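You operate a simulated robot arm through the tools that you are given. There is no shell and no other tool. Be economical: measure what you need, move in short steps, check, and stop when the job is done.

Carry out the task below with a simulated robot arm. There is one attempt and no reset: what you move stays moved.

Task
Put things in order on the top of the bench marked tubs. At the end: the red lock stands where the yellow core stood; the green core is in the silver steel tray; the yellow core stands where the white filter pad stood; the white filter pad stands where the green core stood; whatever was shut is shut again. Leave all else as you found it, and nothing knocked over.
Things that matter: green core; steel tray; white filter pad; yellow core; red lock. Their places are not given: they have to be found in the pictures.

It is judged by the outcome, as a careful person would: the job done as asked, and still so three seconds after it is handed in. It fails if anything else is knocked over, pushed out of place, dropped, spilled or broken.

Robot
A 6-joint arm with a two-finger parallel gripper, fixed in place. Base frame: the origin is at the foot of the arm, x ahead of it, y to its left, z up; the work surface is at about z = 0. Units: mm, rad, N and s.
With the tool pointing down near the work surface it reaches from about 180 to 460 mm from the base axis. Its first joint turns from -1.222 to 1.222 rad. Payload 1.9 kg.
Tool frame: the origin (TCP) lies between the finger pads and is the grasp point; the fingertips stand 23 mm ahead of it; z points along the fingers, y is the line along which they close. Largest opening 94 mm; finger width 38, thickness 10; the body of the gripper, 54 by 96 mm, starts 39 mm behind the TCP.
Orientation is told as [roll, pitch, yaw] about the base's x, y, z axes, in that order, counted from this pose: with the fingers straight down and closing along the base's y, the tool's x points along the base's -x, its y along +y and its z along -z.

Tools
- The arm moves only by the tool drive_tool. Its argument "targets" is a list that holds one entry, the list of rows, each a list of 7 numbers: the closure in counts, from 0 (fully open) to 255 (shut), then the shift along the tool's x, y, z in mm, then the turn, a rotation vector about the tool's x, y, z in rad. In form: [[[gripper, tx, ty, tz, wx, wy, wz], ...]]. A call has 1 to 12 rows; each row shifts and turns the commanded pose from where the row before left it, along the tool's axes as they then stand. Each row takes 0.2 s and may step no farther than 50 mm and 0.15 rad from the row before; otherwise, or with a gripper value out of range, the whole call is refused. Where a pose cannot be reached the arm comes as near as it can. A force on the tool above 40 N (or 10 N above the force at the start of the call, whichever is more), or a blocked arm, ends the call early, and 0.2 s more pass. The fingers move at their own pace (about 108 mm/s each) and stop on an object; they squeeze with about 35 N. The grip force told is the motor's: it shows also when the fingers shut on nothing. Time passes only in rows, and 0.2 s behind the last, so rows that do not move let the fingers close. The reply holds the time, the measured pose of the TCP, the force on the tool along the base axes, the opening and the grip force, in the units named above and with some noise, and new pictures: "show" is both (left out), scene, wrist or none.
- Cameras (640 x 400 px; columns grow to the right, rows downward): "scene" is fixed at [54.3, 299.5, 443.8]; the picture's right is [-0.89, -0.46, 0.00], its down [-0.23, 0.44, -0.87] and it looks along [0.40, -0.77, -0.50] (base axes); focal length 282 px, centre (320, 200). "wrist" rides on the gripper at [-39, 0, -44] in the tool frame; the picture's right is [0.00, -1.00, 0.00], its down [0.97, 0.00, -0.24] and it looks along [0.24, 0.00, 0.97] (tool axes); focal length 218 px, centre (320, 200).
- probe_pixels(camera, pixels): for up to 12 pixels [column, row] of the newest picture of that camera ("zoom" is the newest enlarged one), the place [x, y, z] in the base frame of the surface seen there, good to about 2 mm, but the place of the scene camera against the robot may be out by one fixed shift of up to 25 mm in any direction. It takes no simulated time.
- zoom(camera, box): a new picture of the part [left, top, right, bottom] of that camera's present view, enlarged. It takes no simulated time.
- finish_job(): hands the job in; it is judged then, once.

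Go step by step. Measure first, check grasps and placings, and put right what went wrong. The budget is 80 turns and 120 pictures, counting those below and the enlarged ones. Unless the task says otherwise, let go and move clear before handing in, and close with one line.

The tools are called as name(argument=value, ...) on one line, values as JSON. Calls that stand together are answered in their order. drive_tool: Moves the arm, as the interface text tells. Its arguments: {"type":"object","properties":{"targets":{"type":"array","items":{"type":"array","items":{"type":"array","items":{"type":"number"}}}},"show":{"type":"string","enum":["both","scene","wrist","none"]}},"required":["targets"]} The other tools are called the same way: probe_pixels (camera, pixels) gives the place of the surface under pixels of a picture; zoom (camera, box) takes an enlarged picture of a part of a camera's view; finish_job () hands the job in.

At the start:

```text
clock: 0.0
ee_pos: [260.0, -51.3, 248.8]
tool_rot: [0.002, 0.0, 0.0]
ft_force: [-0.3, 0.2, -0.3]
width: 93.9
grip_force: 0.1
```

scene: 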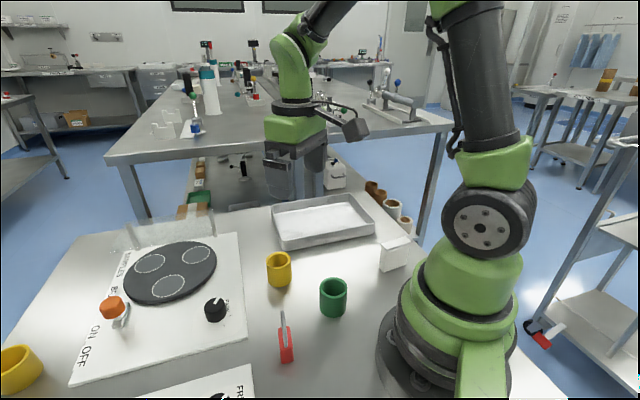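
wrist: 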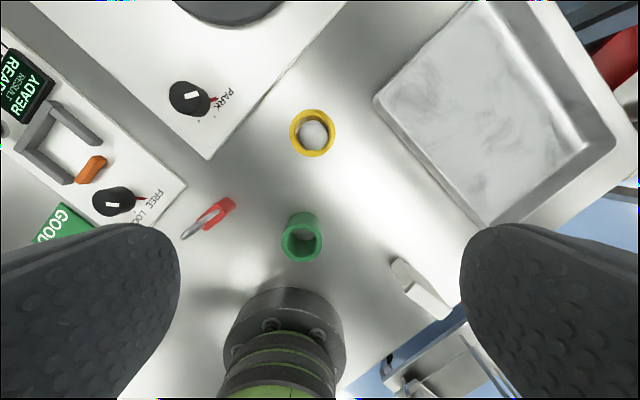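

The scene shows yellow core (279,268), green core (333,297), red lock (285,340), white pad (395,253), tray (322,218). I'll enlarge and probe these from both cameras.

zoom(camera="scene", box=[220, 180, 440, 380])

zoom(camera="wrist", box=[150, 80, 470, 320])

probe_pixels(camera="wrist", pixels=[[312, 110], [312, 155], [291, 132], [334, 132], [313, 132], [302, 218], [302, 258], [302, 238], [228, 205], [190, 233], [400, 265], [435, 310]])

probe_pixels(camera="scene", pixels=[[279, 252], [279, 285], [333, 278], [333, 315], [285, 358], [285, 335], [282, 312], [395, 245], [380, 268], [410, 258], [322, 218], [285, 345]])

```text
2.00 times, centred on (330, 280) of scene
```

zoom: 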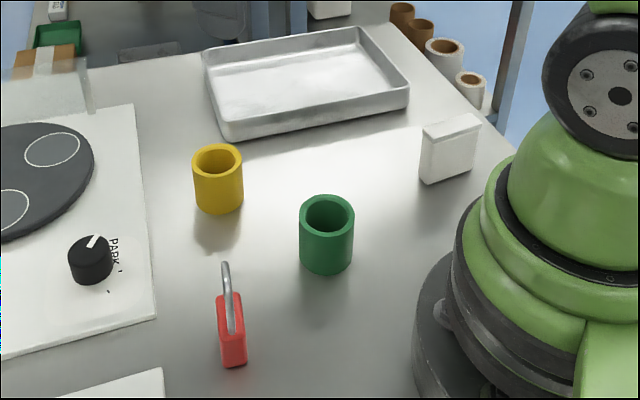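

```text
1.67 times, centred on (310, 200) of wrist
```

zoom: 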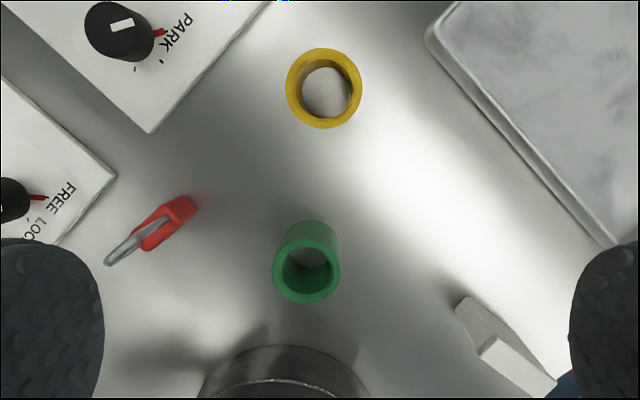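

```text
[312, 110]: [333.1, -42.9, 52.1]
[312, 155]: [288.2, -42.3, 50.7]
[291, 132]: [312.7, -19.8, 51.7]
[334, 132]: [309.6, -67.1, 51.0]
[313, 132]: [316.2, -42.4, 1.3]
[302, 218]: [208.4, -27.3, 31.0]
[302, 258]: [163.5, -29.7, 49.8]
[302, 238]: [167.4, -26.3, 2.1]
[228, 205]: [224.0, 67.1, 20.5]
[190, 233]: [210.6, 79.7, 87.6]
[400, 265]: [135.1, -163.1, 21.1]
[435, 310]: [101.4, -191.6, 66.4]
```

```text
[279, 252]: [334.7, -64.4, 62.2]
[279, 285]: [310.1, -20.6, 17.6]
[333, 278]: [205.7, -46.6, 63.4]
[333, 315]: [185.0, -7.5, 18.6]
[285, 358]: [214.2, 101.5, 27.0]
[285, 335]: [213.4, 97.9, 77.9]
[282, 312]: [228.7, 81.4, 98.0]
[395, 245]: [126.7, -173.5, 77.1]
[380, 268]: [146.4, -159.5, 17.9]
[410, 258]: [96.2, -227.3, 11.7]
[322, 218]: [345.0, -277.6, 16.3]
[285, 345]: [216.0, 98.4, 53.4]
```

Wrist probes put the yellow core at about (311,-43), 51 tall, and the green core near (186,-28). The scene camera is offset by some 10-25 mm, so I'll rely on the wrist camera and move above the green core for a closer look.

drive_tool(targets=[[[0, 18, 6, 25, 0, 0, 0], [0, 18, 6, 25, 0, 0, 0], [0, 18, 6, 25, 0, 0, 0], [0, 18, 5, 25, 0, 0, 0], [0, 0, 0, 0, 0, 0, 0]]])

```text
clock: 1.2
ee_pos: [187.3, -29.2, 148.4]
tool_rot: [-0.001, 0.0, -0.002]
ft_force: [0.3, 0.4, -0.1]
width: 94.2
grip_force: 0.1
```

scene: 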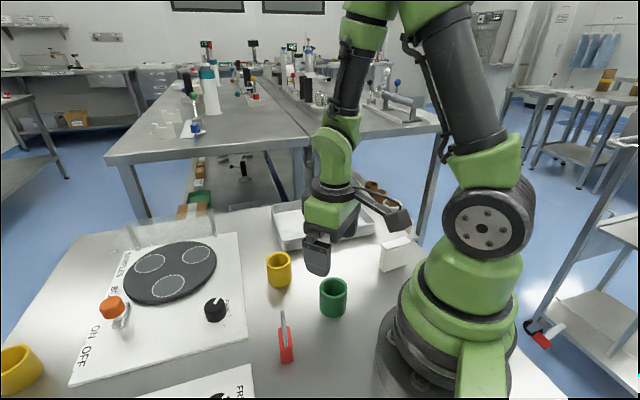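
wrist: 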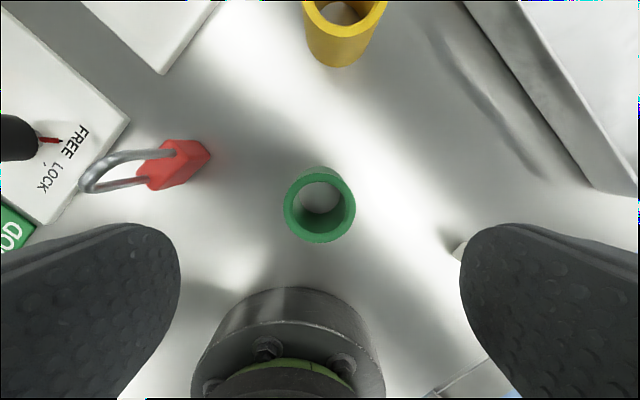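

probe_pixels(camera="wrist", pixels=[[289, 207], [351, 207], [320, 178], [320, 238], [320, 195], [150, 186], [185, 145], [208, 155], [175, 175], [85, 185], [170, 154], [140, 152]])

zoom(camera="wrist", box=[60, 110, 240, 220])

```text
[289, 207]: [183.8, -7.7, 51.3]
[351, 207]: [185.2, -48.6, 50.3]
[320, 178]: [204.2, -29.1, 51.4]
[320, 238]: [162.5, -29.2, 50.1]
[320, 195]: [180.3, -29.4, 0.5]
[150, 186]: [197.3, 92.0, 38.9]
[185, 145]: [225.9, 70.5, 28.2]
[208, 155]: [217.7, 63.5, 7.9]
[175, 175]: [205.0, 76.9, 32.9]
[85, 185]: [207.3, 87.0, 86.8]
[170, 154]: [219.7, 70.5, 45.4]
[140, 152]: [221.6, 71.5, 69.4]
```

```text
3.56 times, centred on (150, 165) of wrist
```

zoom: 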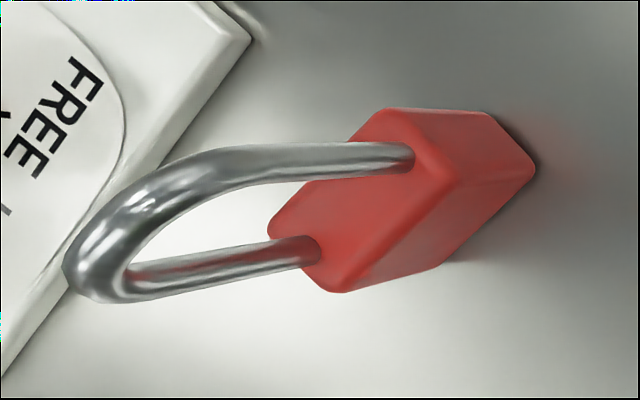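

Green core is centred at (184,-29), 51 tall. Descending to z=28 and gripping.

drive_tool(targets=[[[0, 3, 0, 40, 0, 0, 0], [0, 0, 0, 40, 0, 0, 0], [0, 0, 0, 38, 0, 0, 0], [0, 0, 0, 0, 0, 0, 0], [255, 0, 0, 0, 0, 0, 0], [255, 0, 0, 0, 0, 0, 0], [255, 0, 0, 0, 0, 0, 0]]], show="none")

```text
clock: 2.8
ee_pos: [185.7, -28.7, 29.7]
tool_rot: [-0.001, -0.005, 0.001]
ft_force: [26.2, -5.1, -10.6]
width: 49.3
grip_force: 34.8
```

Gripped at width 49.3, but there's a 26 N force along +x; I'll check the picture before lifting.

drive_tool(targets=[[[255, 0, 0, 0, 0, 0, 0]]])

```text
clock: 3.2
ee_pos: [185.2, -28.8, 30.6]
tool_rot: [0.0, -0.003, 0.0]
ft_force: [27.3, -6.3, -8.3]
width: 48.9
grip_force: 34.8
```

scene: 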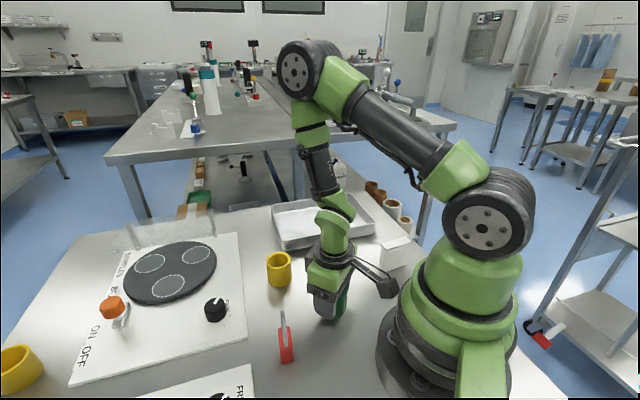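
wrist: 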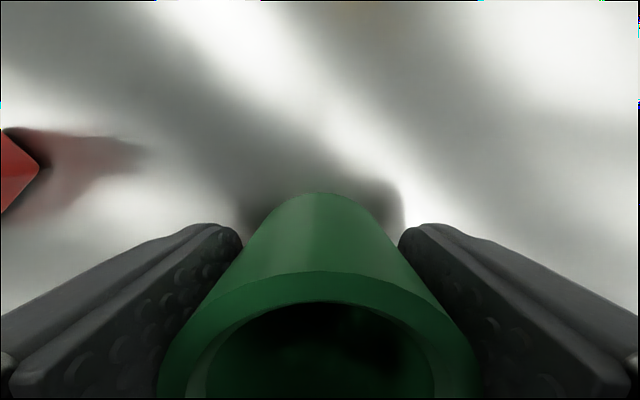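

The core is held; a bracket on the gripper's base side probably touched the arm foot. Lifting straight up.

drive_tool(targets=[[[255, -2, 0, -30, 0, 0, 0], [255, 0, 0, -40, 0, 0, 0], [255, 0, 0, -40, 0, 0, 0], [255, 0, 0, -40, 0, 0, 0], [255, 0, 0, 0, 0, 0, 0]]])

```text
clock: 4.4
ee_pos: [188.2, -28.0, 180.0]
tool_rot: [-0.001, 0.0, -0.001]
ft_force: [-0.4, -0.1, -1.2]
width: 49.0
grip_force: 35.0
```

scene: 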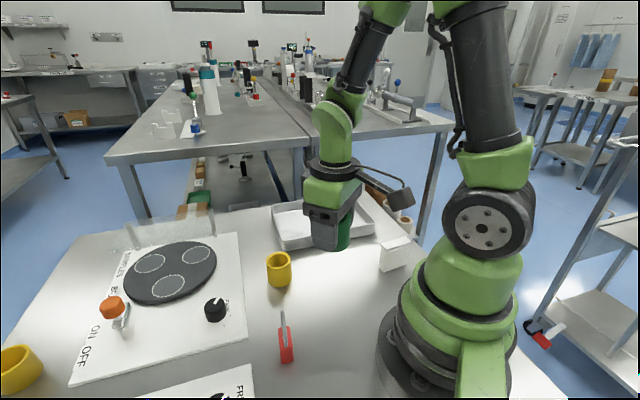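
wrist: 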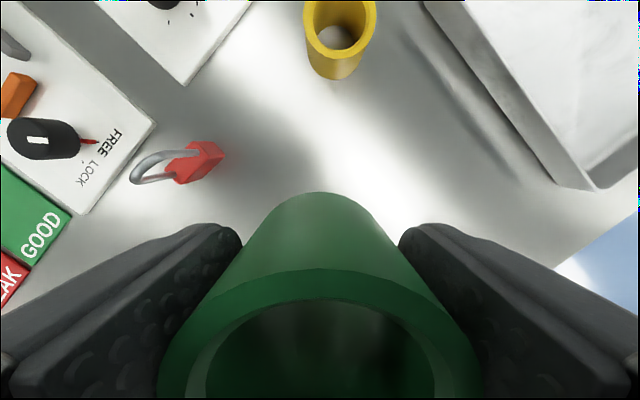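

Core held and lifted, force zero. I'll probe the bracket (400,197), gripper and tray corners to know clearances.

probe_pixels(camera="scene", pixels=[[399, 198], [393, 207], [411, 198], [370, 172], [330, 230], [345, 240], [272, 212], [282, 248], [375, 228], [350, 200], [300, 230], [388, 240]])

probe_pixels(camera="wrist", pixels=[[430, 5], [556, 185], [595, 185], [545, 120], [520, 60], [600, 100], [630, 130], [470, 60], [205, 160], [340, 30]])

```text
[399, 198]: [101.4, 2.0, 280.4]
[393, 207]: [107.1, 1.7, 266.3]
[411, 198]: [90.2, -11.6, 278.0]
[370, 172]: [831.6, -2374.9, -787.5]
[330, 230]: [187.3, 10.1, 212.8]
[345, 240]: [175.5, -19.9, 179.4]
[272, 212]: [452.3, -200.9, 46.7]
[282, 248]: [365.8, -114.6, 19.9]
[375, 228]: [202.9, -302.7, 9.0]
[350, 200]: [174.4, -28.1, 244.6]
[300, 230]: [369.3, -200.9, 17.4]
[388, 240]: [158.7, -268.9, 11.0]
```

```text
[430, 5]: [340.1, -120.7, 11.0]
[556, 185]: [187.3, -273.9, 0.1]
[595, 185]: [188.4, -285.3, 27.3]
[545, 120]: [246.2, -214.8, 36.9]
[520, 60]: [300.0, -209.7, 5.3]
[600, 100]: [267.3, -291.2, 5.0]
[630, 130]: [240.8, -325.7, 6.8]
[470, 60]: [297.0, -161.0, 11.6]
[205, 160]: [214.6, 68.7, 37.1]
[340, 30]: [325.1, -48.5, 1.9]
```

The tray's near edge runs from about (187,-278) to (345,-115), with its floor at z≈5. I'll turn the tool 45° to line up with the tray and carry the core over (300,-250).

drive_tool(targets=[[[255, 0, 0, 0, 0, 0, 0.131], [255, 0, 0, 0, 0, 0, 0.131], [255, 0, 0, 0, 0, 0, 0.131], [255, 0, 0, 0, 0, 0, 0.131], [255, 0, 0, 0, 0, 0, 0.131], [255, 0, 0, 0, 0, 0, 0.13], [255, -39.3, -13, 0, 0, 0, 0], [255, -39.3, -13, 0, 0, 0, 0], [255, -39.3, -13, 0, 0, 0, 0], [255, -39.3, -13, 0, 0, 0, 0], [255, -39.3, -13, 0, 0, 0, 0], [255, -39.3, -13, 0, 0, 0, 0]]])

```text
clock: 7.0
ee_pos: [296.2, -250.4, 183.6]
tool_rot: [0.001, 0.002, -0.786]
ft_force: [0.2, 0.1, 0.4]
width: 49.1
grip_force: 34.8
```

scene: 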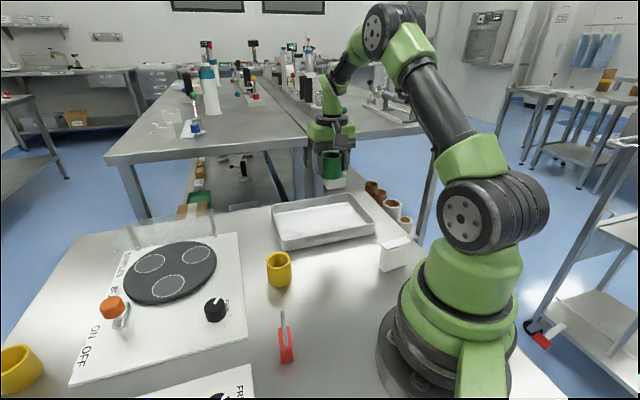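
wrist: 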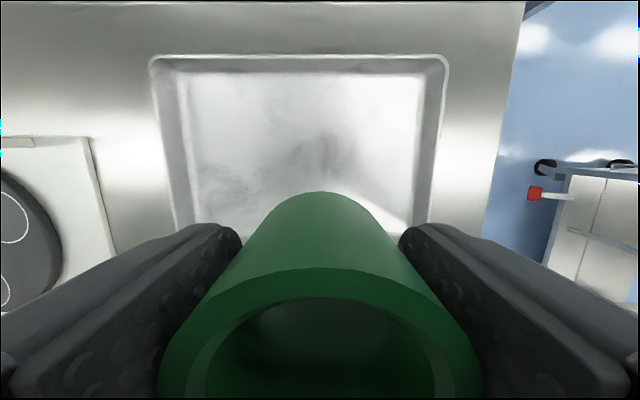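

I'll probe the tray edges in the wrist view to check where the core sits above it.

probe_pixels(camera="wrist", pixels=[[152, 62], [445, 60], [165, 200], [430, 200], [300, 72], [300, 60], [300, 120], [190, 180], [410, 180], [300, 185]])

```text
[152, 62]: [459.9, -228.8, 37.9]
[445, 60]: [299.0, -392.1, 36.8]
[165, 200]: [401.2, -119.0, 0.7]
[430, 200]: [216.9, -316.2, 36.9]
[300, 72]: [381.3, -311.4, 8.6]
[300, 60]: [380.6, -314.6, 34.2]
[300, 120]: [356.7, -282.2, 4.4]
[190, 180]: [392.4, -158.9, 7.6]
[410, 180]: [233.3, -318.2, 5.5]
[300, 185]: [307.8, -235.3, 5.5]
```

The tray centre is about (323,-255), so the core is well inside. Lowering to about z=36 and releasing once the contact is checked.

drive_tool(targets=[[[255, 0, 0, 35, 0, 0, 0], [255, 0, 0, 35, 0, 0, 0], [255, 0, 0, 35, 0, 0, 0], [255, 0, 0, 25, 0, 0, 0], [255, 0, 0, 10, 0, 0, 0], [255, 0, 0, 0, 0, 0, 0]]])

```text
clock: 8.4
ee_pos: [297.6, -248.3, 39.8]
tool_rot: [0.0, -0.001, -0.785]
ft_force: [-0.1, -0.1, 0.1]
width: 49.1
grip_force: 35.0
```

scene: 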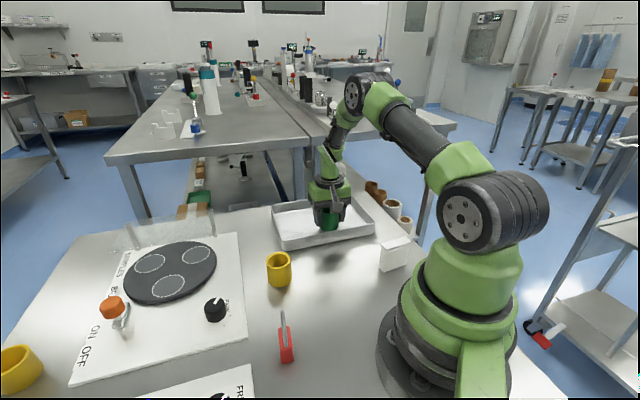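
wrist: 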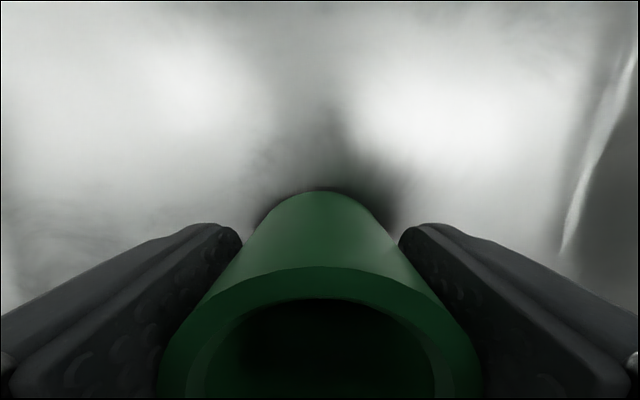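

No contact yet at z=39.8; stepping down a little at a time.

drive_tool(targets=[[[255, 0, 0, 2, 0, 0, 0], [255, 0, 0, 2, 0, 0, 0], [255, 0, 0, 0, 0, 0, 0]]], show="none")

```text
clock: 9.2
ee_pos: [297.4, -249.1, 35.8]
tool_rot: [0.0, -0.001, -0.788]
ft_force: [0.3, -0.2, -0.2]
width: 49.2
grip_force: 35.4
```

drive_tool(targets=[[[255, 0, 0, 1, 0, 0, 0], [255, 0, 0, 1, 0, 0, 0], [255, 0, 0, 0, 0, 0, 0]]], show="none")

```text
clock: 10.0
ee_pos: [297.6, -249.7, 35.4]
tool_rot: [-0.002, 0.0, -0.786]
ft_force: [-1.3, 0.3, 5.2]
width: 49.0
grip_force: 34.7
```

Contact (5 N). Releasing, waiting, then rising.

drive_tool(targets=[[[100, 0, 0, 0, 0, 0, 0], [60, 0, 0, 0, 0, 0, 0], [0, 0, 0, 0, 0, 0, 0], [0, 0, 0, -30, 0, 0, 0], [0, 0, 0, -40, 0, 0, 0], [0, 0, 0, -40, 0, 0, 0], [0, 0, 0, -40, 0, 0, 0], [0, 0, 0, 0, 0, 0, 0]]])

```text
clock: 11.8
ee_pos: [298.0, -248.5, 186.8]
tool_rot: [0.001, 0.0, -0.787]
ft_force: [-0.1, 0.0, -0.2]
width: 93.9
grip_force: 0.1
```

scene: 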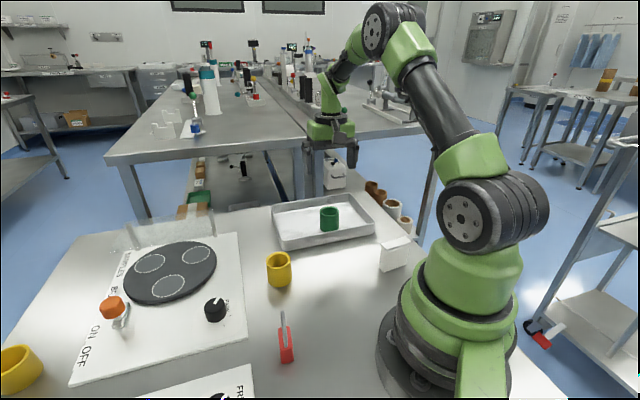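
wrist: 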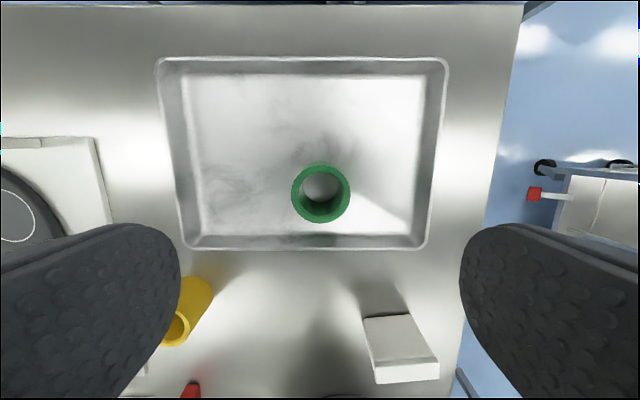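

Green core stands in the tray. Moving partway back toward the white pad (400,345) for a close look.

drive_tool(targets=[[[0, 32, -15, 0, 0, 0, 0], [0, 32, -15, 0, 0, 0, 0], [0, 32, -15, 0, 0, 0, 0], [0, 32, -15, 0, 0, 0, 0], [0, 0, 0, 0, 0, 0, 0]]], show="wrist")

```text
clock: 13.0
ee_pos: [164.8, -202.0, 187.9]
tool_rot: [0.002, -0.001, -0.786]
ft_force: [0.2, 0.1, 0.2]
width: 94.1
grip_force: 0.0
```

wrist: 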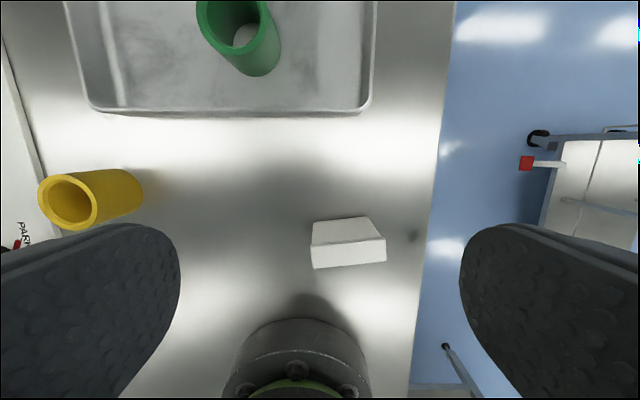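

zoom(camera="wrist", box=[280, 190, 440, 290])

probe_pixels(camera="wrist", pixels=[[314, 246], [315, 265], [383, 240], [384, 259], [350, 253], [314, 222], [366, 219], [340, 230], [370, 235], [418, 240], [300, 330]])

```text
4.00 times, centred on (360, 240) of wrist
```

zoom: 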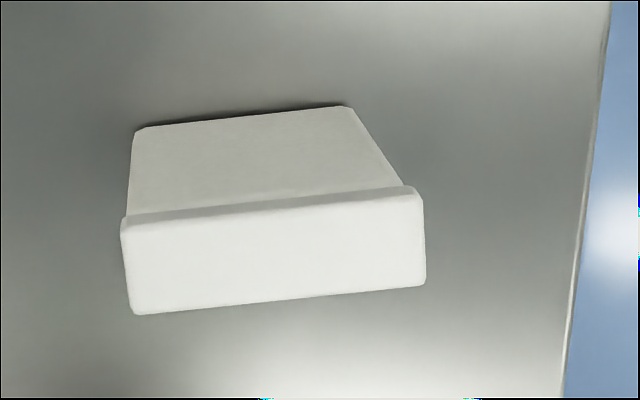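

```text
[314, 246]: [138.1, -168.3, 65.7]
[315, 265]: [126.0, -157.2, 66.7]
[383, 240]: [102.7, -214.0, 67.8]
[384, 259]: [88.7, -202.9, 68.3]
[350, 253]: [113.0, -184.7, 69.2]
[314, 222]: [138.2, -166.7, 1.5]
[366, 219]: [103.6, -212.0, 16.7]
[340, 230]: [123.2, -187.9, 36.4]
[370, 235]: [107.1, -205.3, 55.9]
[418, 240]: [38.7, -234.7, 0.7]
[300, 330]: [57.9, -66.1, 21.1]
```

Pad: top z≈68, centre (114,-185.5), about 58×18 mm, thin direction (0.79,-0.61). Turning the tool so the fingers close across its thickness, and moving above it.

drive_tool(targets=[[[0, 0, 0, 0, 0, 0, 0.1445], [0, 0, 0, 0, 0, 0, 0.1445], [0, 0, 0, 0, 0, 0, 0.1445], [0, 0, 0, 0, 0, 0, 0.1445], [0, 0, 0, 0, 0, 0, 0.1445], [0, 0, 0, 0, 0, 0, 0.1445], [0, 0, 0, 0, 0, 0, 0.1445], [0, 0, 0, 0, 0, 0, 0.1445], [0, 0, 0, 0, 0, 0, 0.1445], [0, 0, 0, 0, 0, 0, 0.1445], [0, -9, -25, 10, 0, 0, 0], [0, -9, -25, 10, 0, 0, 0]]])

```text
clock: 15.6
ee_pos: [114.3, -185.1, 164.2]
tool_rot: [0.003, 0.0, -2.231]
ft_force: [-0.2, -0.1, -0.1]
width: 93.9
grip_force: 0.1
```

scene: 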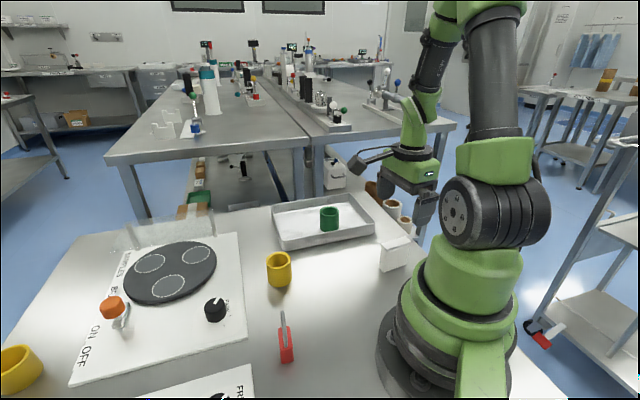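
wrist: 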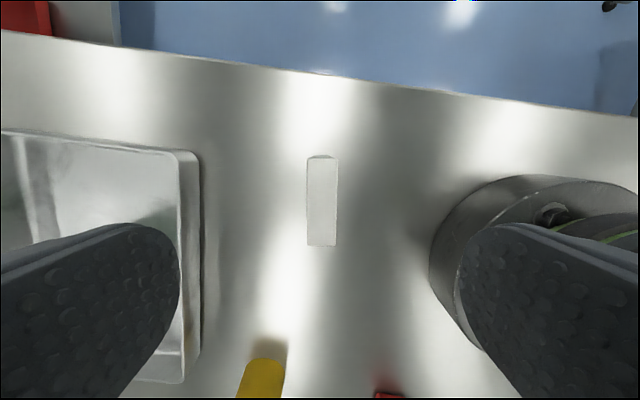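

Alignment looks good. I'll probe the pad top and the arm foot at the right (432,262) for finger clearance.

probe_pixels(camera="wrist", pixels=[[309, 165], [336, 165], [309, 242], [334, 242], [322, 203], [432, 262], [450, 210], [438, 240], [250, 60], [440, 91], [322, 157]])

```text
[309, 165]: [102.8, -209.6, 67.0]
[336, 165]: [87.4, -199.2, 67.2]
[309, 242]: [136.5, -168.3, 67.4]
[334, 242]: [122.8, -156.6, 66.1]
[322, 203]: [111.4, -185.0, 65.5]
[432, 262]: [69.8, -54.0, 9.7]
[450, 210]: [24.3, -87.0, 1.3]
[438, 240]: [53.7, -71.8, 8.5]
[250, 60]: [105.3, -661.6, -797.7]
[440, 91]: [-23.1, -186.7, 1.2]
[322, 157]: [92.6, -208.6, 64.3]
```

The foot is well clear. Descending to z≈40 and gripping the pad.

drive_tool(targets=[[[80, 0, 0, 40, 0, 0, 0], [80, 0, 0, 40, 0, 0, 0], [80, 0, 0, 43, 0, 0, 0], [80, 0, 0, 0, 0, 0, 0], [255, 0, 0, 0, 0, 0, 0], [255, 0, 0, 0, 0, 0, 0], [255, 0, 0, 0, 0, 0, 0]]])

```text
clock: 17.2
ee_pos: [113.1, -186.0, 42.9]
tool_rot: [-0.002, -0.001, -2.23]
ft_force: [-0.7, 0.2, -0.7]
width: 18.9
grip_force: 34.8
```

scene: 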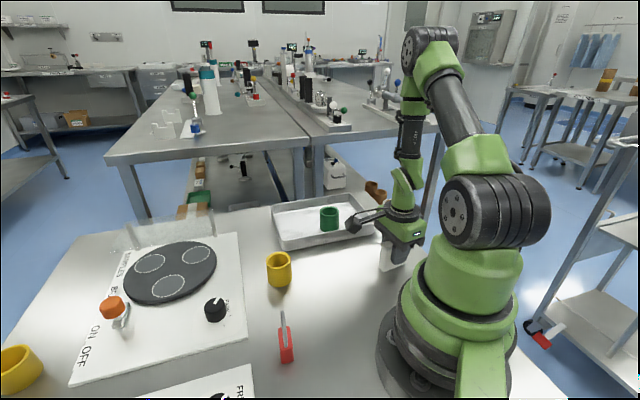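
wrist: 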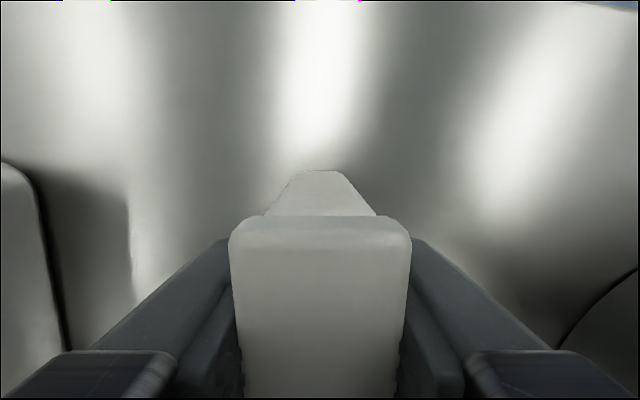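

Pad gripped (18.9 wide) at TCP z≈43. Lifting and carrying to above (184,-29).

drive_tool(targets=[[[255, 0, 0, -20, 0, 0, 0], [255, 0, 0, -40, 0, 0, 0], [255, 0, 0, -30, 0, 0, 0], [255, 42, -10, 0, 0, 0, 0], [255, 42, -10, 0, 0, 0, 0], [255, 42, -10, 0, 0, 0, 0], [255, 42, -10, 0, 0, 0, 0], [255, 0, 0, 0, 0, 0, 0]]])

```text
clock: 19.0
ee_pos: [187.2, -25.5, 131.4]
tool_rot: [0.001, 0.0, -2.232]
ft_force: [0.2, 0.5, -1.0]
width: 19.1
grip_force: 35.1
```

scene: 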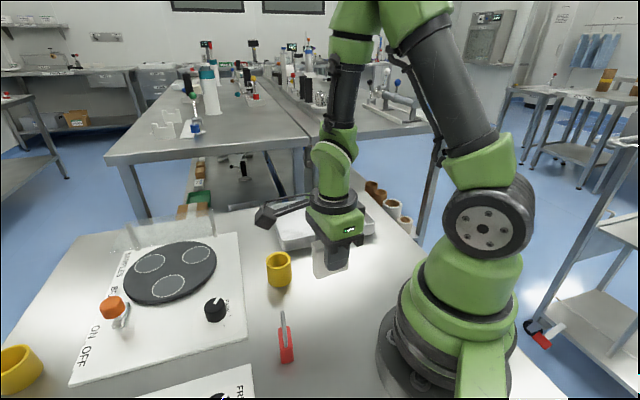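
wrist: 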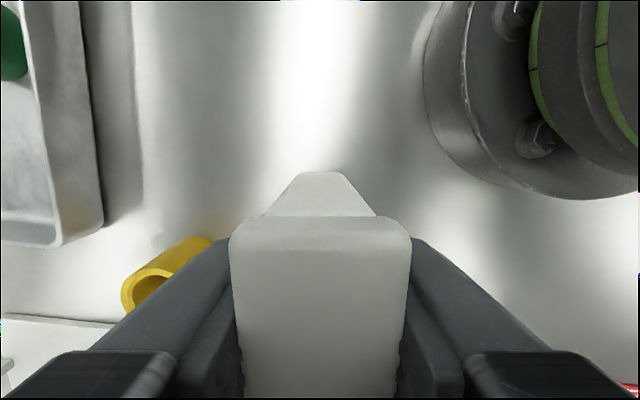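

Correcting by (-3,-3.5) and lowering to just above the table.

drive_tool(targets=[[[255, -4.6, 0, 30, 0, 0, 0], [255, 0, 0, 30, 0, 0, 0], [255, 0, 0, 22, 0, 0, 0], [255, 0, 0, 4, 0, 0, 0], [255, 0, 0, 1.5, 0, 0, 0], [255, 0, 0, 0, 0, 0, 0]]], show="scene")

```text
clock: 20.4
ee_pos: [182.6, -31.3, 45.4]
tool_rot: [0.001, 0.0, -2.233]
ft_force: [-0.3, -0.2, -0.8]
width: 18.9
grip_force: 35.1
```

scene: 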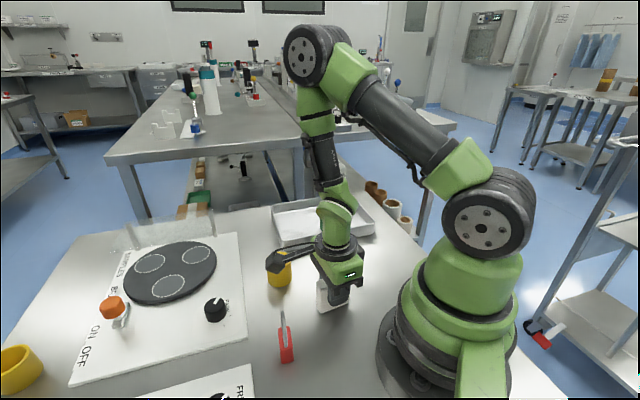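

Near contact; nudging 2 mm and stepping down.

drive_tool(targets=[[[255, 2, 0, 0, 0, 0, 0], [255, 0, 0, 1, 0, 0, 0], [255, 0, 0, 1, 0, 0, 0], [255, 0, 0, 0, 0, 0, 0]]], show="none")

```text
clock: 21.4
ee_pos: [184.1, -29.6, 42.4]
tool_rot: [0.001, 0.0, -2.23]
ft_force: [0.5, 0.0, -0.1]
width: 19.1
grip_force: 35.1
```

drive_tool(targets=[[[255, 0, 0, 0.7, 0, 0, 0], [255, 0, 0, 0.7, 0, 0, 0], [255, 0, 0, 0, 0, 0, 0]]], show="none")

```text
clock: 22.1
ee_pos: [183.5, -29.3, 42.1]
tool_rot: [0.001, 0.0, -2.231]
ft_force: [-0.5, 1.6, 14.4]
width: 19.1
grip_force: 35.7
stopped in row 3: the force on the tool passed its limit (the readings are from after the stop); the commanded pose is now the measured one
```

Firm contact. Releasing and rising.

drive_tool(targets=[[[150, 0, 0, -0.5, 0, 0, 0], [80, 0, 0, 0, 0, 0, 0], [80, 0, 0, 0, 0, 0, 0], [80, 0, 0, -30, 0, 0, 0], [80, 0, 0, -40, 0, 0, 0], [0, 0, 0, -40, 0, 0, 0], [0, 0, 0, -20, 0, 0, 0], [0, 0, 0, 0, 0, 0, 0]]])

```text
clock: 23.9
ee_pos: [182.8, -27.7, 174.5]
tool_rot: [0.0, 0.0, -2.23]
ft_force: [0.6, 1.1, -0.3]
width: 93.9
grip_force: 0.1
```

scene: 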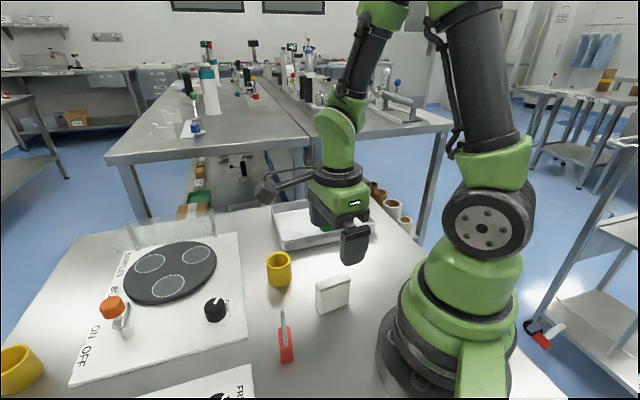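
wrist: 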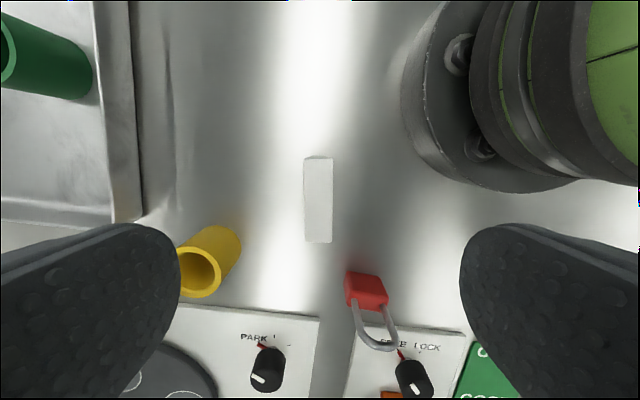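

The pad stands at the green core's place. Moving over the yellow core at (311,-43).

drive_tool(targets=[[[0, 22, 37, 0, 0, 0, 0], [0, 22, 37, 0, 0, 0, 0], [0, 22, 37, 20, 0, 0, 0], [0, 0, 0, 0, 0, 0, 0]]])

```text
clock: 24.9
ee_pos: [312.5, -43.1, 153.7]
tool_rot: [0.0, 0.0, -2.231]
ft_force: [0.4, -0.3, 0.0]
width: 93.8
grip_force: 0.0
```

scene: 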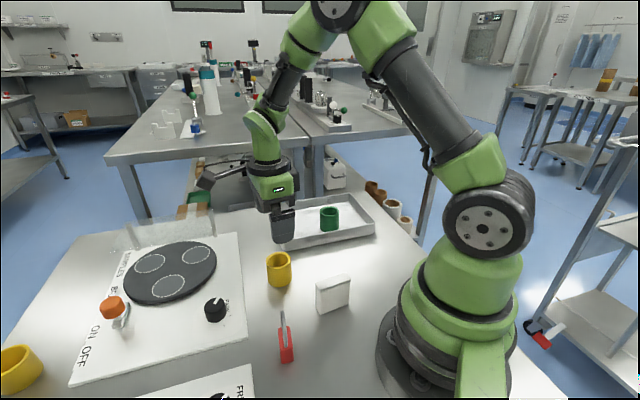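
wrist: 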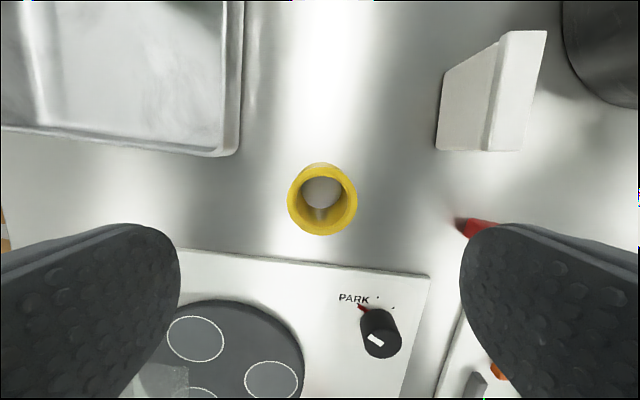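

probe_pixels(camera="wrist", pixels=[[291, 200], [353, 200], [322, 170], [322, 231], [320, 190], [380, 315], [235, 265], [240, 150], [160, 380], [480, 227]])

```text
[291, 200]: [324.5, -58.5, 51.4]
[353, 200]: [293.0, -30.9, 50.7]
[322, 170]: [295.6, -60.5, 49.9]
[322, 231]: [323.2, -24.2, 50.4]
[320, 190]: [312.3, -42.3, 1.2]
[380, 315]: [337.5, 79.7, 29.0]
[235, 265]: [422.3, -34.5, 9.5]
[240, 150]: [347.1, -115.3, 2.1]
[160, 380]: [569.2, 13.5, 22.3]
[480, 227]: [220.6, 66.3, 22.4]
```

Yellow core centred at (310,-43). Descending to z≈29 and gripping.

drive_tool(targets=[[[0, -1.2, -1.6, 40, 0, 0, 0], [0, 0, 0, 40, 0, 0, 0], [0, 0, 0, 42, 0, 0, 0], [0, 0, 0, 0, 0, 0, 0], [255, 0, 0, 0, 0, 0, 0], [255, 0, 0, 0, 0, 0, 0], [255, 0, 0, 0, 0, 0, 0]]], show="wrist")

```text
clock: 26.5
ee_pos: [310.4, -44.1, 30.5]
tool_rot: [-0.001, 0.0, -2.232]
ft_force: [0.1, 0.4, 0.3]
width: 48.9
grip_force: 34.8
```

wrist: 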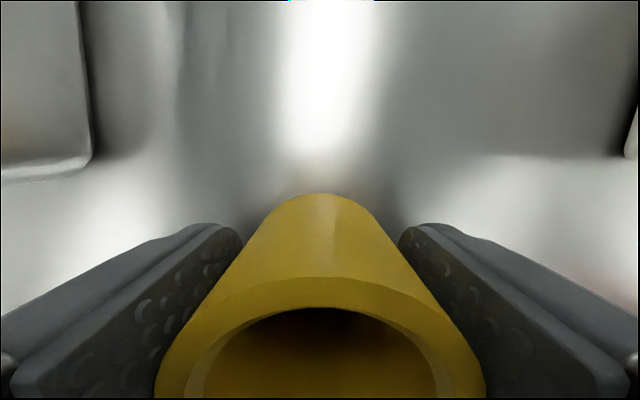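

Gripped at z 30.5. Lifting and carrying to above the pad's old place (113,-185.5).

drive_tool(targets=[[[255, 0, 0, -30, 0, 0, 0], [255, 0, 0, -40, 0, 0, 0], [255, 0, 0, -40, 0, 0, 0], [255, -38.8, -11.5, 0, 0, 0, 0], [255, -38.8, -11.5, 0, 0, 0, 0], [255, -38.8, -11.5, 0, 0, 0, 0], [255, -38.8, -11.5, 0, 0, 0, 0], [255, -38.8, -11.5, 0, 0, 0, 0], [255, -38.8, -11.5, 0, 0, 0, 0], [255, 0, 0, 0, 0, 0, 0]]])

```text
clock: 28.7
ee_pos: [110.2, -188.8, 140.3]
tool_rot: [0.001, 0.002, -2.23]
ft_force: [-0.1, 0.6, -0.1]
width: 48.7
grip_force: 34.8
```

scene: 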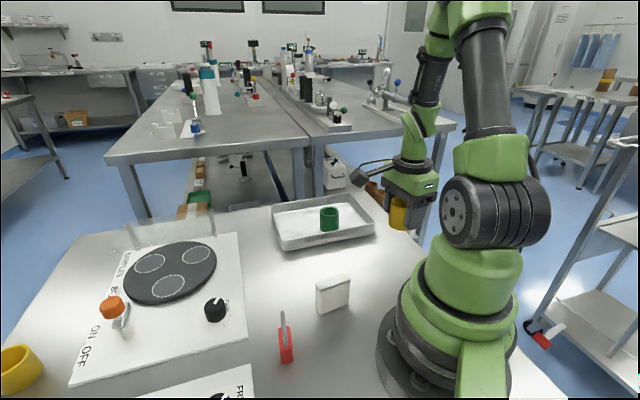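
wrist: 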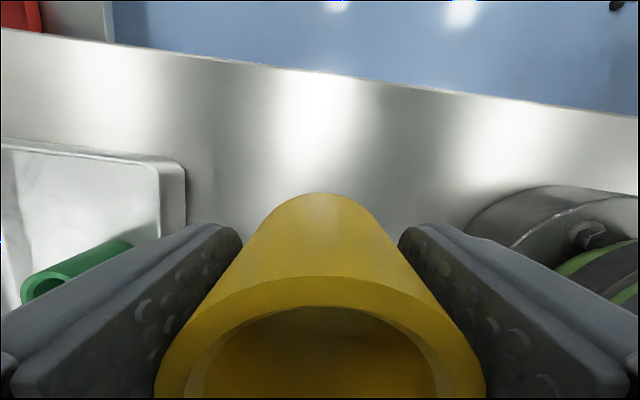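

Correcting +4 mm along tool x and lowering.

drive_tool(targets=[[[255, 3.5, 0, 35, 0, 0, 0], [255, 0, 0, 35, 0, 0, 0], [255, 0, 0, 28, 0, 0, 0], [255, 0, 0, 8, 0, 0, 0], [255, 0, 0, 0, 0, 0, 0]]], show="none")

```text
clock: 29.9
ee_pos: [115.5, -185.0, 34.0]
tool_rot: [0.001, 0.001, -2.231]
ft_force: [-0.2, -0.4, -0.7]
width: 48.7
grip_force: 35.7
```

drive_tool(targets=[[[255, -1, -1, 1.5, 0, 0, 0], [255, 0, 0, 1, 0, 0, 0], [255, 0, 0, 0.7, 0, 0, 0], [255, 0, 0, 0, 0, 0, 0]]], show="none")

```text
clock: 30.9
ee_pos: [112.5, -185.1, 31.6]
tool_rot: [-0.001, 0.0, -2.23]
ft_force: [-0.1, 0.5, -0.8]
width: 49.1
grip_force: 34.7
```

drive_tool(targets=[[[255, 0, 0, 0.8, 0, 0, 0], [255, 0, 0, 0.7, 0, 0, 0], [255, 0, 0, 0, 0, 0, 0]]], show="none")

```text
clock: 31.7
ee_pos: [113.9, -185.0, 29.0]
tool_rot: [0.001, 0.001, -2.229]
ft_force: [2.9, 1.4, 10.2]
width: 48.8
grip_force: 34.9
```

Contact at (113.9,-185). Releasing and rising.

drive_tool(targets=[[[100, 0, 0, -0.5, 0, 0, 0], [40, 0, 0, 0, 0, 0, 0], [40, 0, 0, 0, 0, 0, 0], [40, 0, 0, -30, 0, 0, 0], [40, 0, 0, -40, 0, 0, 0], [0, 0, 0, -40, 0, 0, 0], [0, 0, 0, -40, 0, 0, 0], [0, 0, 0, 0, 0, 0, 0]]])

```text
clock: 33.5
ee_pos: [112.2, -185.2, 180.1]
tool_rot: [0.002, 0.0, -2.23]
ft_force: [-0.6, 0.0, -0.2]
width: 94.0
grip_force: 0.0
```

scene: 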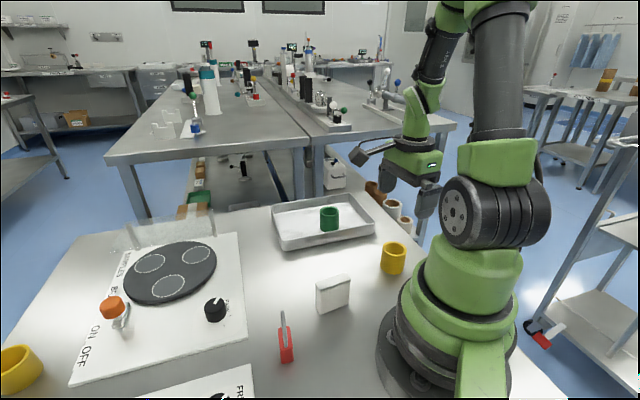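
wrist: 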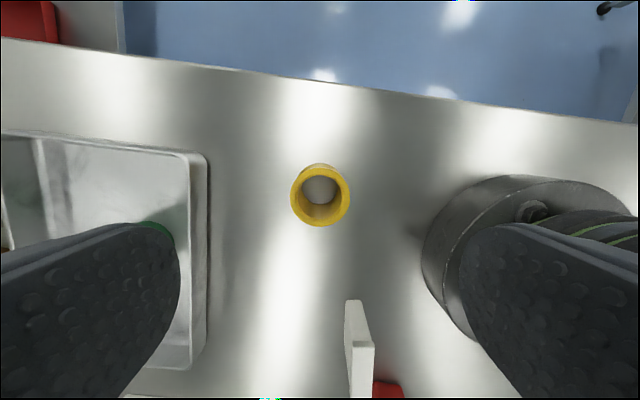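

Yellow core stands in the pad's old place. Moving on to near the red lock (about (212,75)), starting to turn the tool toward its thin direction.

drive_tool(targets=[[[0, 46.8, -10.4, 0, 0, 0, 0], [0, 46.8, -10.4, 0, 0, 0, 0], [0, 46.8, -10.4, 0, 0, 0, 0], [0, 46.8, -10.4, 0, 0, 0, 0], [0, 46.8, -10.4, 0, 0, 0, 0], [0, 46.8, -10.4, 0, 0, 0, 0], [0, 0, 0, 0, 0, 0, -0.137], [0, 0, 0, 0, 0, 0, -0.137], [0, 0, 0, 0, 0, 0, -0.137], [0, 0, 0, 0, 0, 0, -0.137], [0, 0, 0, 0, 0, 0, -0.137], [0, 0, 0, 0, 0, 0, -0.137]]], show="scene")

drive_tool(targets=[[[0, 0, 0, 0, 0, 0, -0.137], [0, 0, 0, 0, 0, 0, -0.137], [0, 0, 0, 0, 0, 0, -0.137], [0, 0, 0, 0, 0, 0, -0.137], [0, 0, 0, 0, 0, 0, -0.137], [0, 0, 0, 0, 0, 0, 0]]])

```text
clock: 36.1
ee_pos: [237.4, 76.4, 181.2]
tool_rot: [-0.001, 0.001, -1.407]
ft_force: [-0.8, -0.1, -0.5]
width: 94.2
grip_force: 0.0
```

scene: 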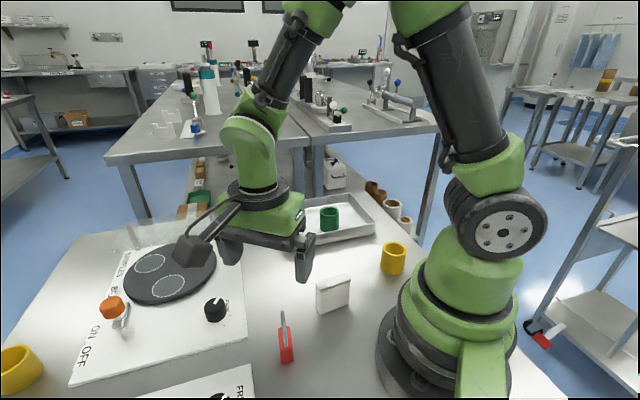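

```text
clock: 37.5
ee_pos: [236.8, 75.0, 181.1]
tool_rot: [0.0, 0.001, -0.722]
ft_force: [-0.7, 0.0, 0.6]
width: 94.0
grip_force: 0.0
```

scene: 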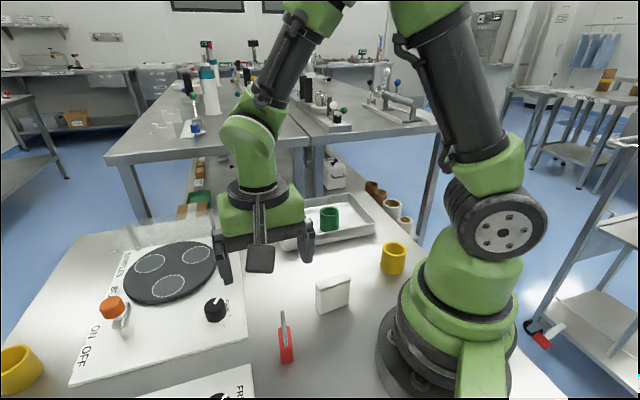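
wrist: 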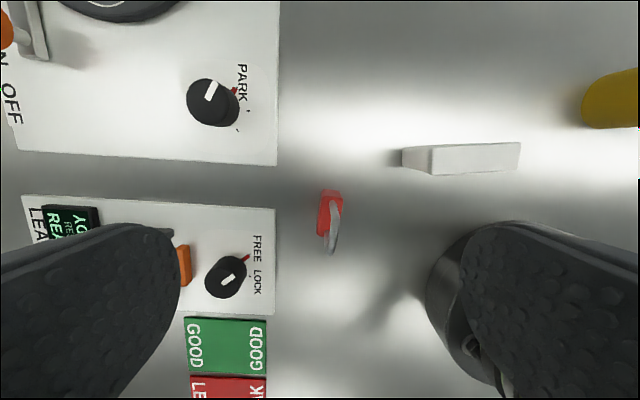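

The tool is well aligned with the lock (330,215). Enlarging and probing it.

zoom(camera="wrist", box=[280, 175, 380, 265])

probe_pixels(camera="wrist", pixels=[[322, 192], [340, 192], [331, 200], [319, 234], [324, 220], [331, 250], [337, 205], [331, 196], [226, 270], [275, 250], [322, 205], [322, 228]])

```text
4.44 times, centred on (330, 220) of wrist
```

zoom: 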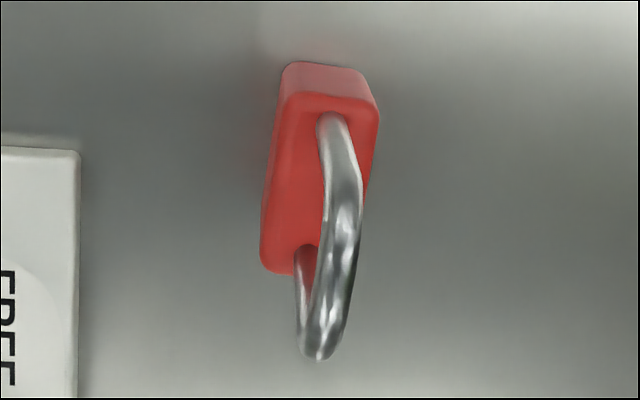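

```text
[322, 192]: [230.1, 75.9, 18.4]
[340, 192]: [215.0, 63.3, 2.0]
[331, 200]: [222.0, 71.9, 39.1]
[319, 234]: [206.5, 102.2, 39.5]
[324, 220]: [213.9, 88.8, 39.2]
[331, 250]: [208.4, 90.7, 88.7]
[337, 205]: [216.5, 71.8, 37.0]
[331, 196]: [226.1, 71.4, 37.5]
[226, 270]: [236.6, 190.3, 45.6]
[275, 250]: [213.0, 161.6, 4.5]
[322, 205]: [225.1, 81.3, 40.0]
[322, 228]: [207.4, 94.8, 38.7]
```

The lock body's top is at z≈39 and the shackle top at z≈89. Its long axis is at about 131°, so I need 7° more turn. Probing the right edge for the centre.

probe_pixels(camera="wrist", pixels=[[342, 201], [342, 205], [341, 210], [341, 199], [318, 233], [321, 199], [320, 235], [323, 234], [330, 190], [336, 191]])

```text
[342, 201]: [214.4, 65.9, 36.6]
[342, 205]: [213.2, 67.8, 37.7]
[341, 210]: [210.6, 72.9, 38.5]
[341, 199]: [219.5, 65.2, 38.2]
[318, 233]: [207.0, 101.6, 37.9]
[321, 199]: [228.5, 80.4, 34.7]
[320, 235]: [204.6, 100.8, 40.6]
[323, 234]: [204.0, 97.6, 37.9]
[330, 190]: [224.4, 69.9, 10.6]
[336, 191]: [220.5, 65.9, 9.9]
```

Lock centre ≈ (211.4, 83.4), 19 thick and 38 long. Turning 7°, centring and coming down to z≈115 for a check.

drive_tool(targets=[[[0, 0, 0, 0, 0, 0, 0.127], [0, 11.5, -6.7, 0, 0, 0, 0], [0, 11.5, -6.7, 20, 0, 0, 0], [0, 0, 0, 30, 0, 0, 0], [0, 0, 0, 16, 0, 0, 0], [0, 0, 0, 0, 0, 0, 0]]])

```text
clock: 38.9
ee_pos: [210.4, 85.0, 112.1]
tool_rot: [0.001, 0.001, -0.853]
ft_force: [-0.5, 0.0, -0.4]
width: 94.0
grip_force: 0.0
```

scene: 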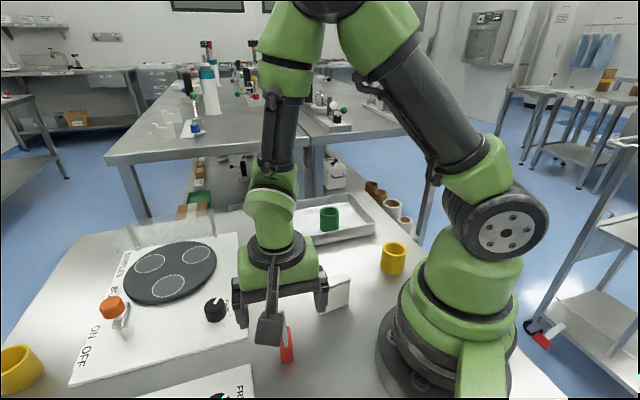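
wrist: 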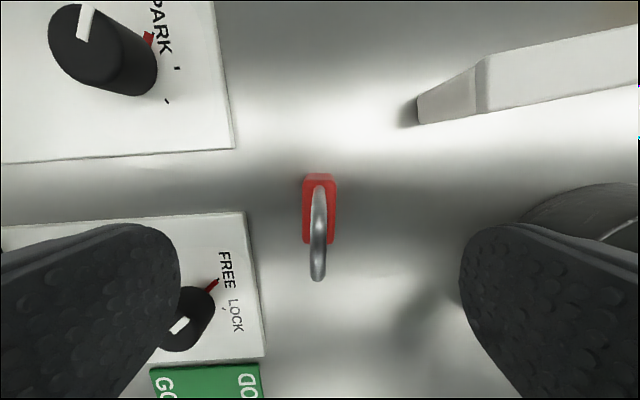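

Well centred. Descending to z≈52, with the palm just above the shackle, with fingers partly closed, then gripping.

drive_tool(targets=[[[90, 0, 0, 25, 0, 0, 0], [90, 0, 0, 20, 0, 0, 0], [90, 0, 0, 10, 0, 0, 0], [90, 0, 0, 4, 0, 0, 0], [90, 0, 0, 0, 0, 0, 0]]])

```text
clock: 40.1
ee_pos: [212.0, 83.7, 54.4]
tool_rot: [-0.001, 0.0, -0.85]
ft_force: [-0.2, 0.2, -0.5]
width: 60.7
grip_force: 0.0
```

scene: 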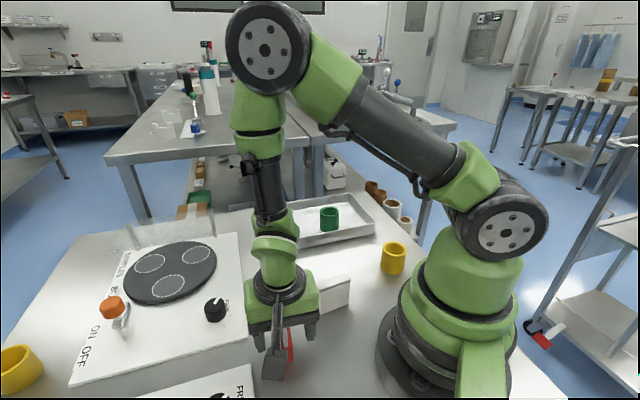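
wrist: 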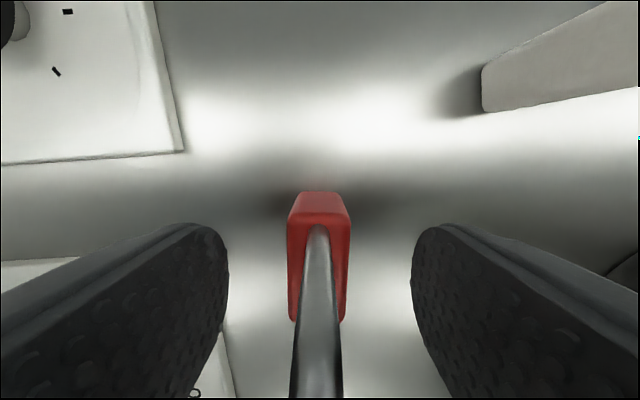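

Centred, no contact. Down 2.5 mm more, then grip.

drive_tool(targets=[[[90, 0, 0, 1.5, 0, 0, 0], [90, 0, 0, 1, 0, 0, 0], [150, 0, 0, 0, 0, 0, 0], [255, 0, 0, 0, 0, 0, 0], [255, 0, 0, 0, 0, 0, 0], [255, 0, 0, 0, 0, 0, 0]]], show="wrist")

```text
clock: 41.5
ee_pos: [211.2, 83.1, 52.4]
tool_rot: [0.0, 0.0, -0.852]
ft_force: [0.2, 0.6, 0.0]
width: 19.1
grip_force: 35.3
```

wrist: 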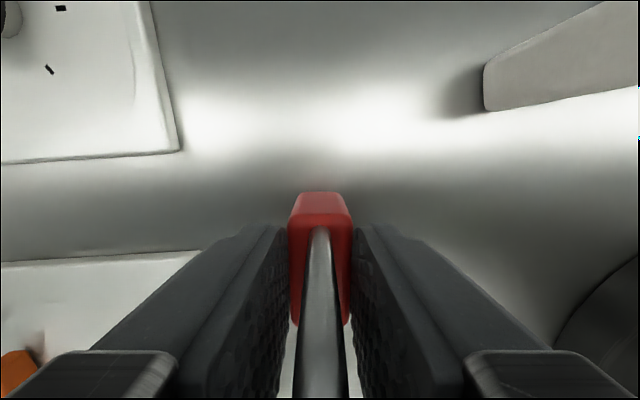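

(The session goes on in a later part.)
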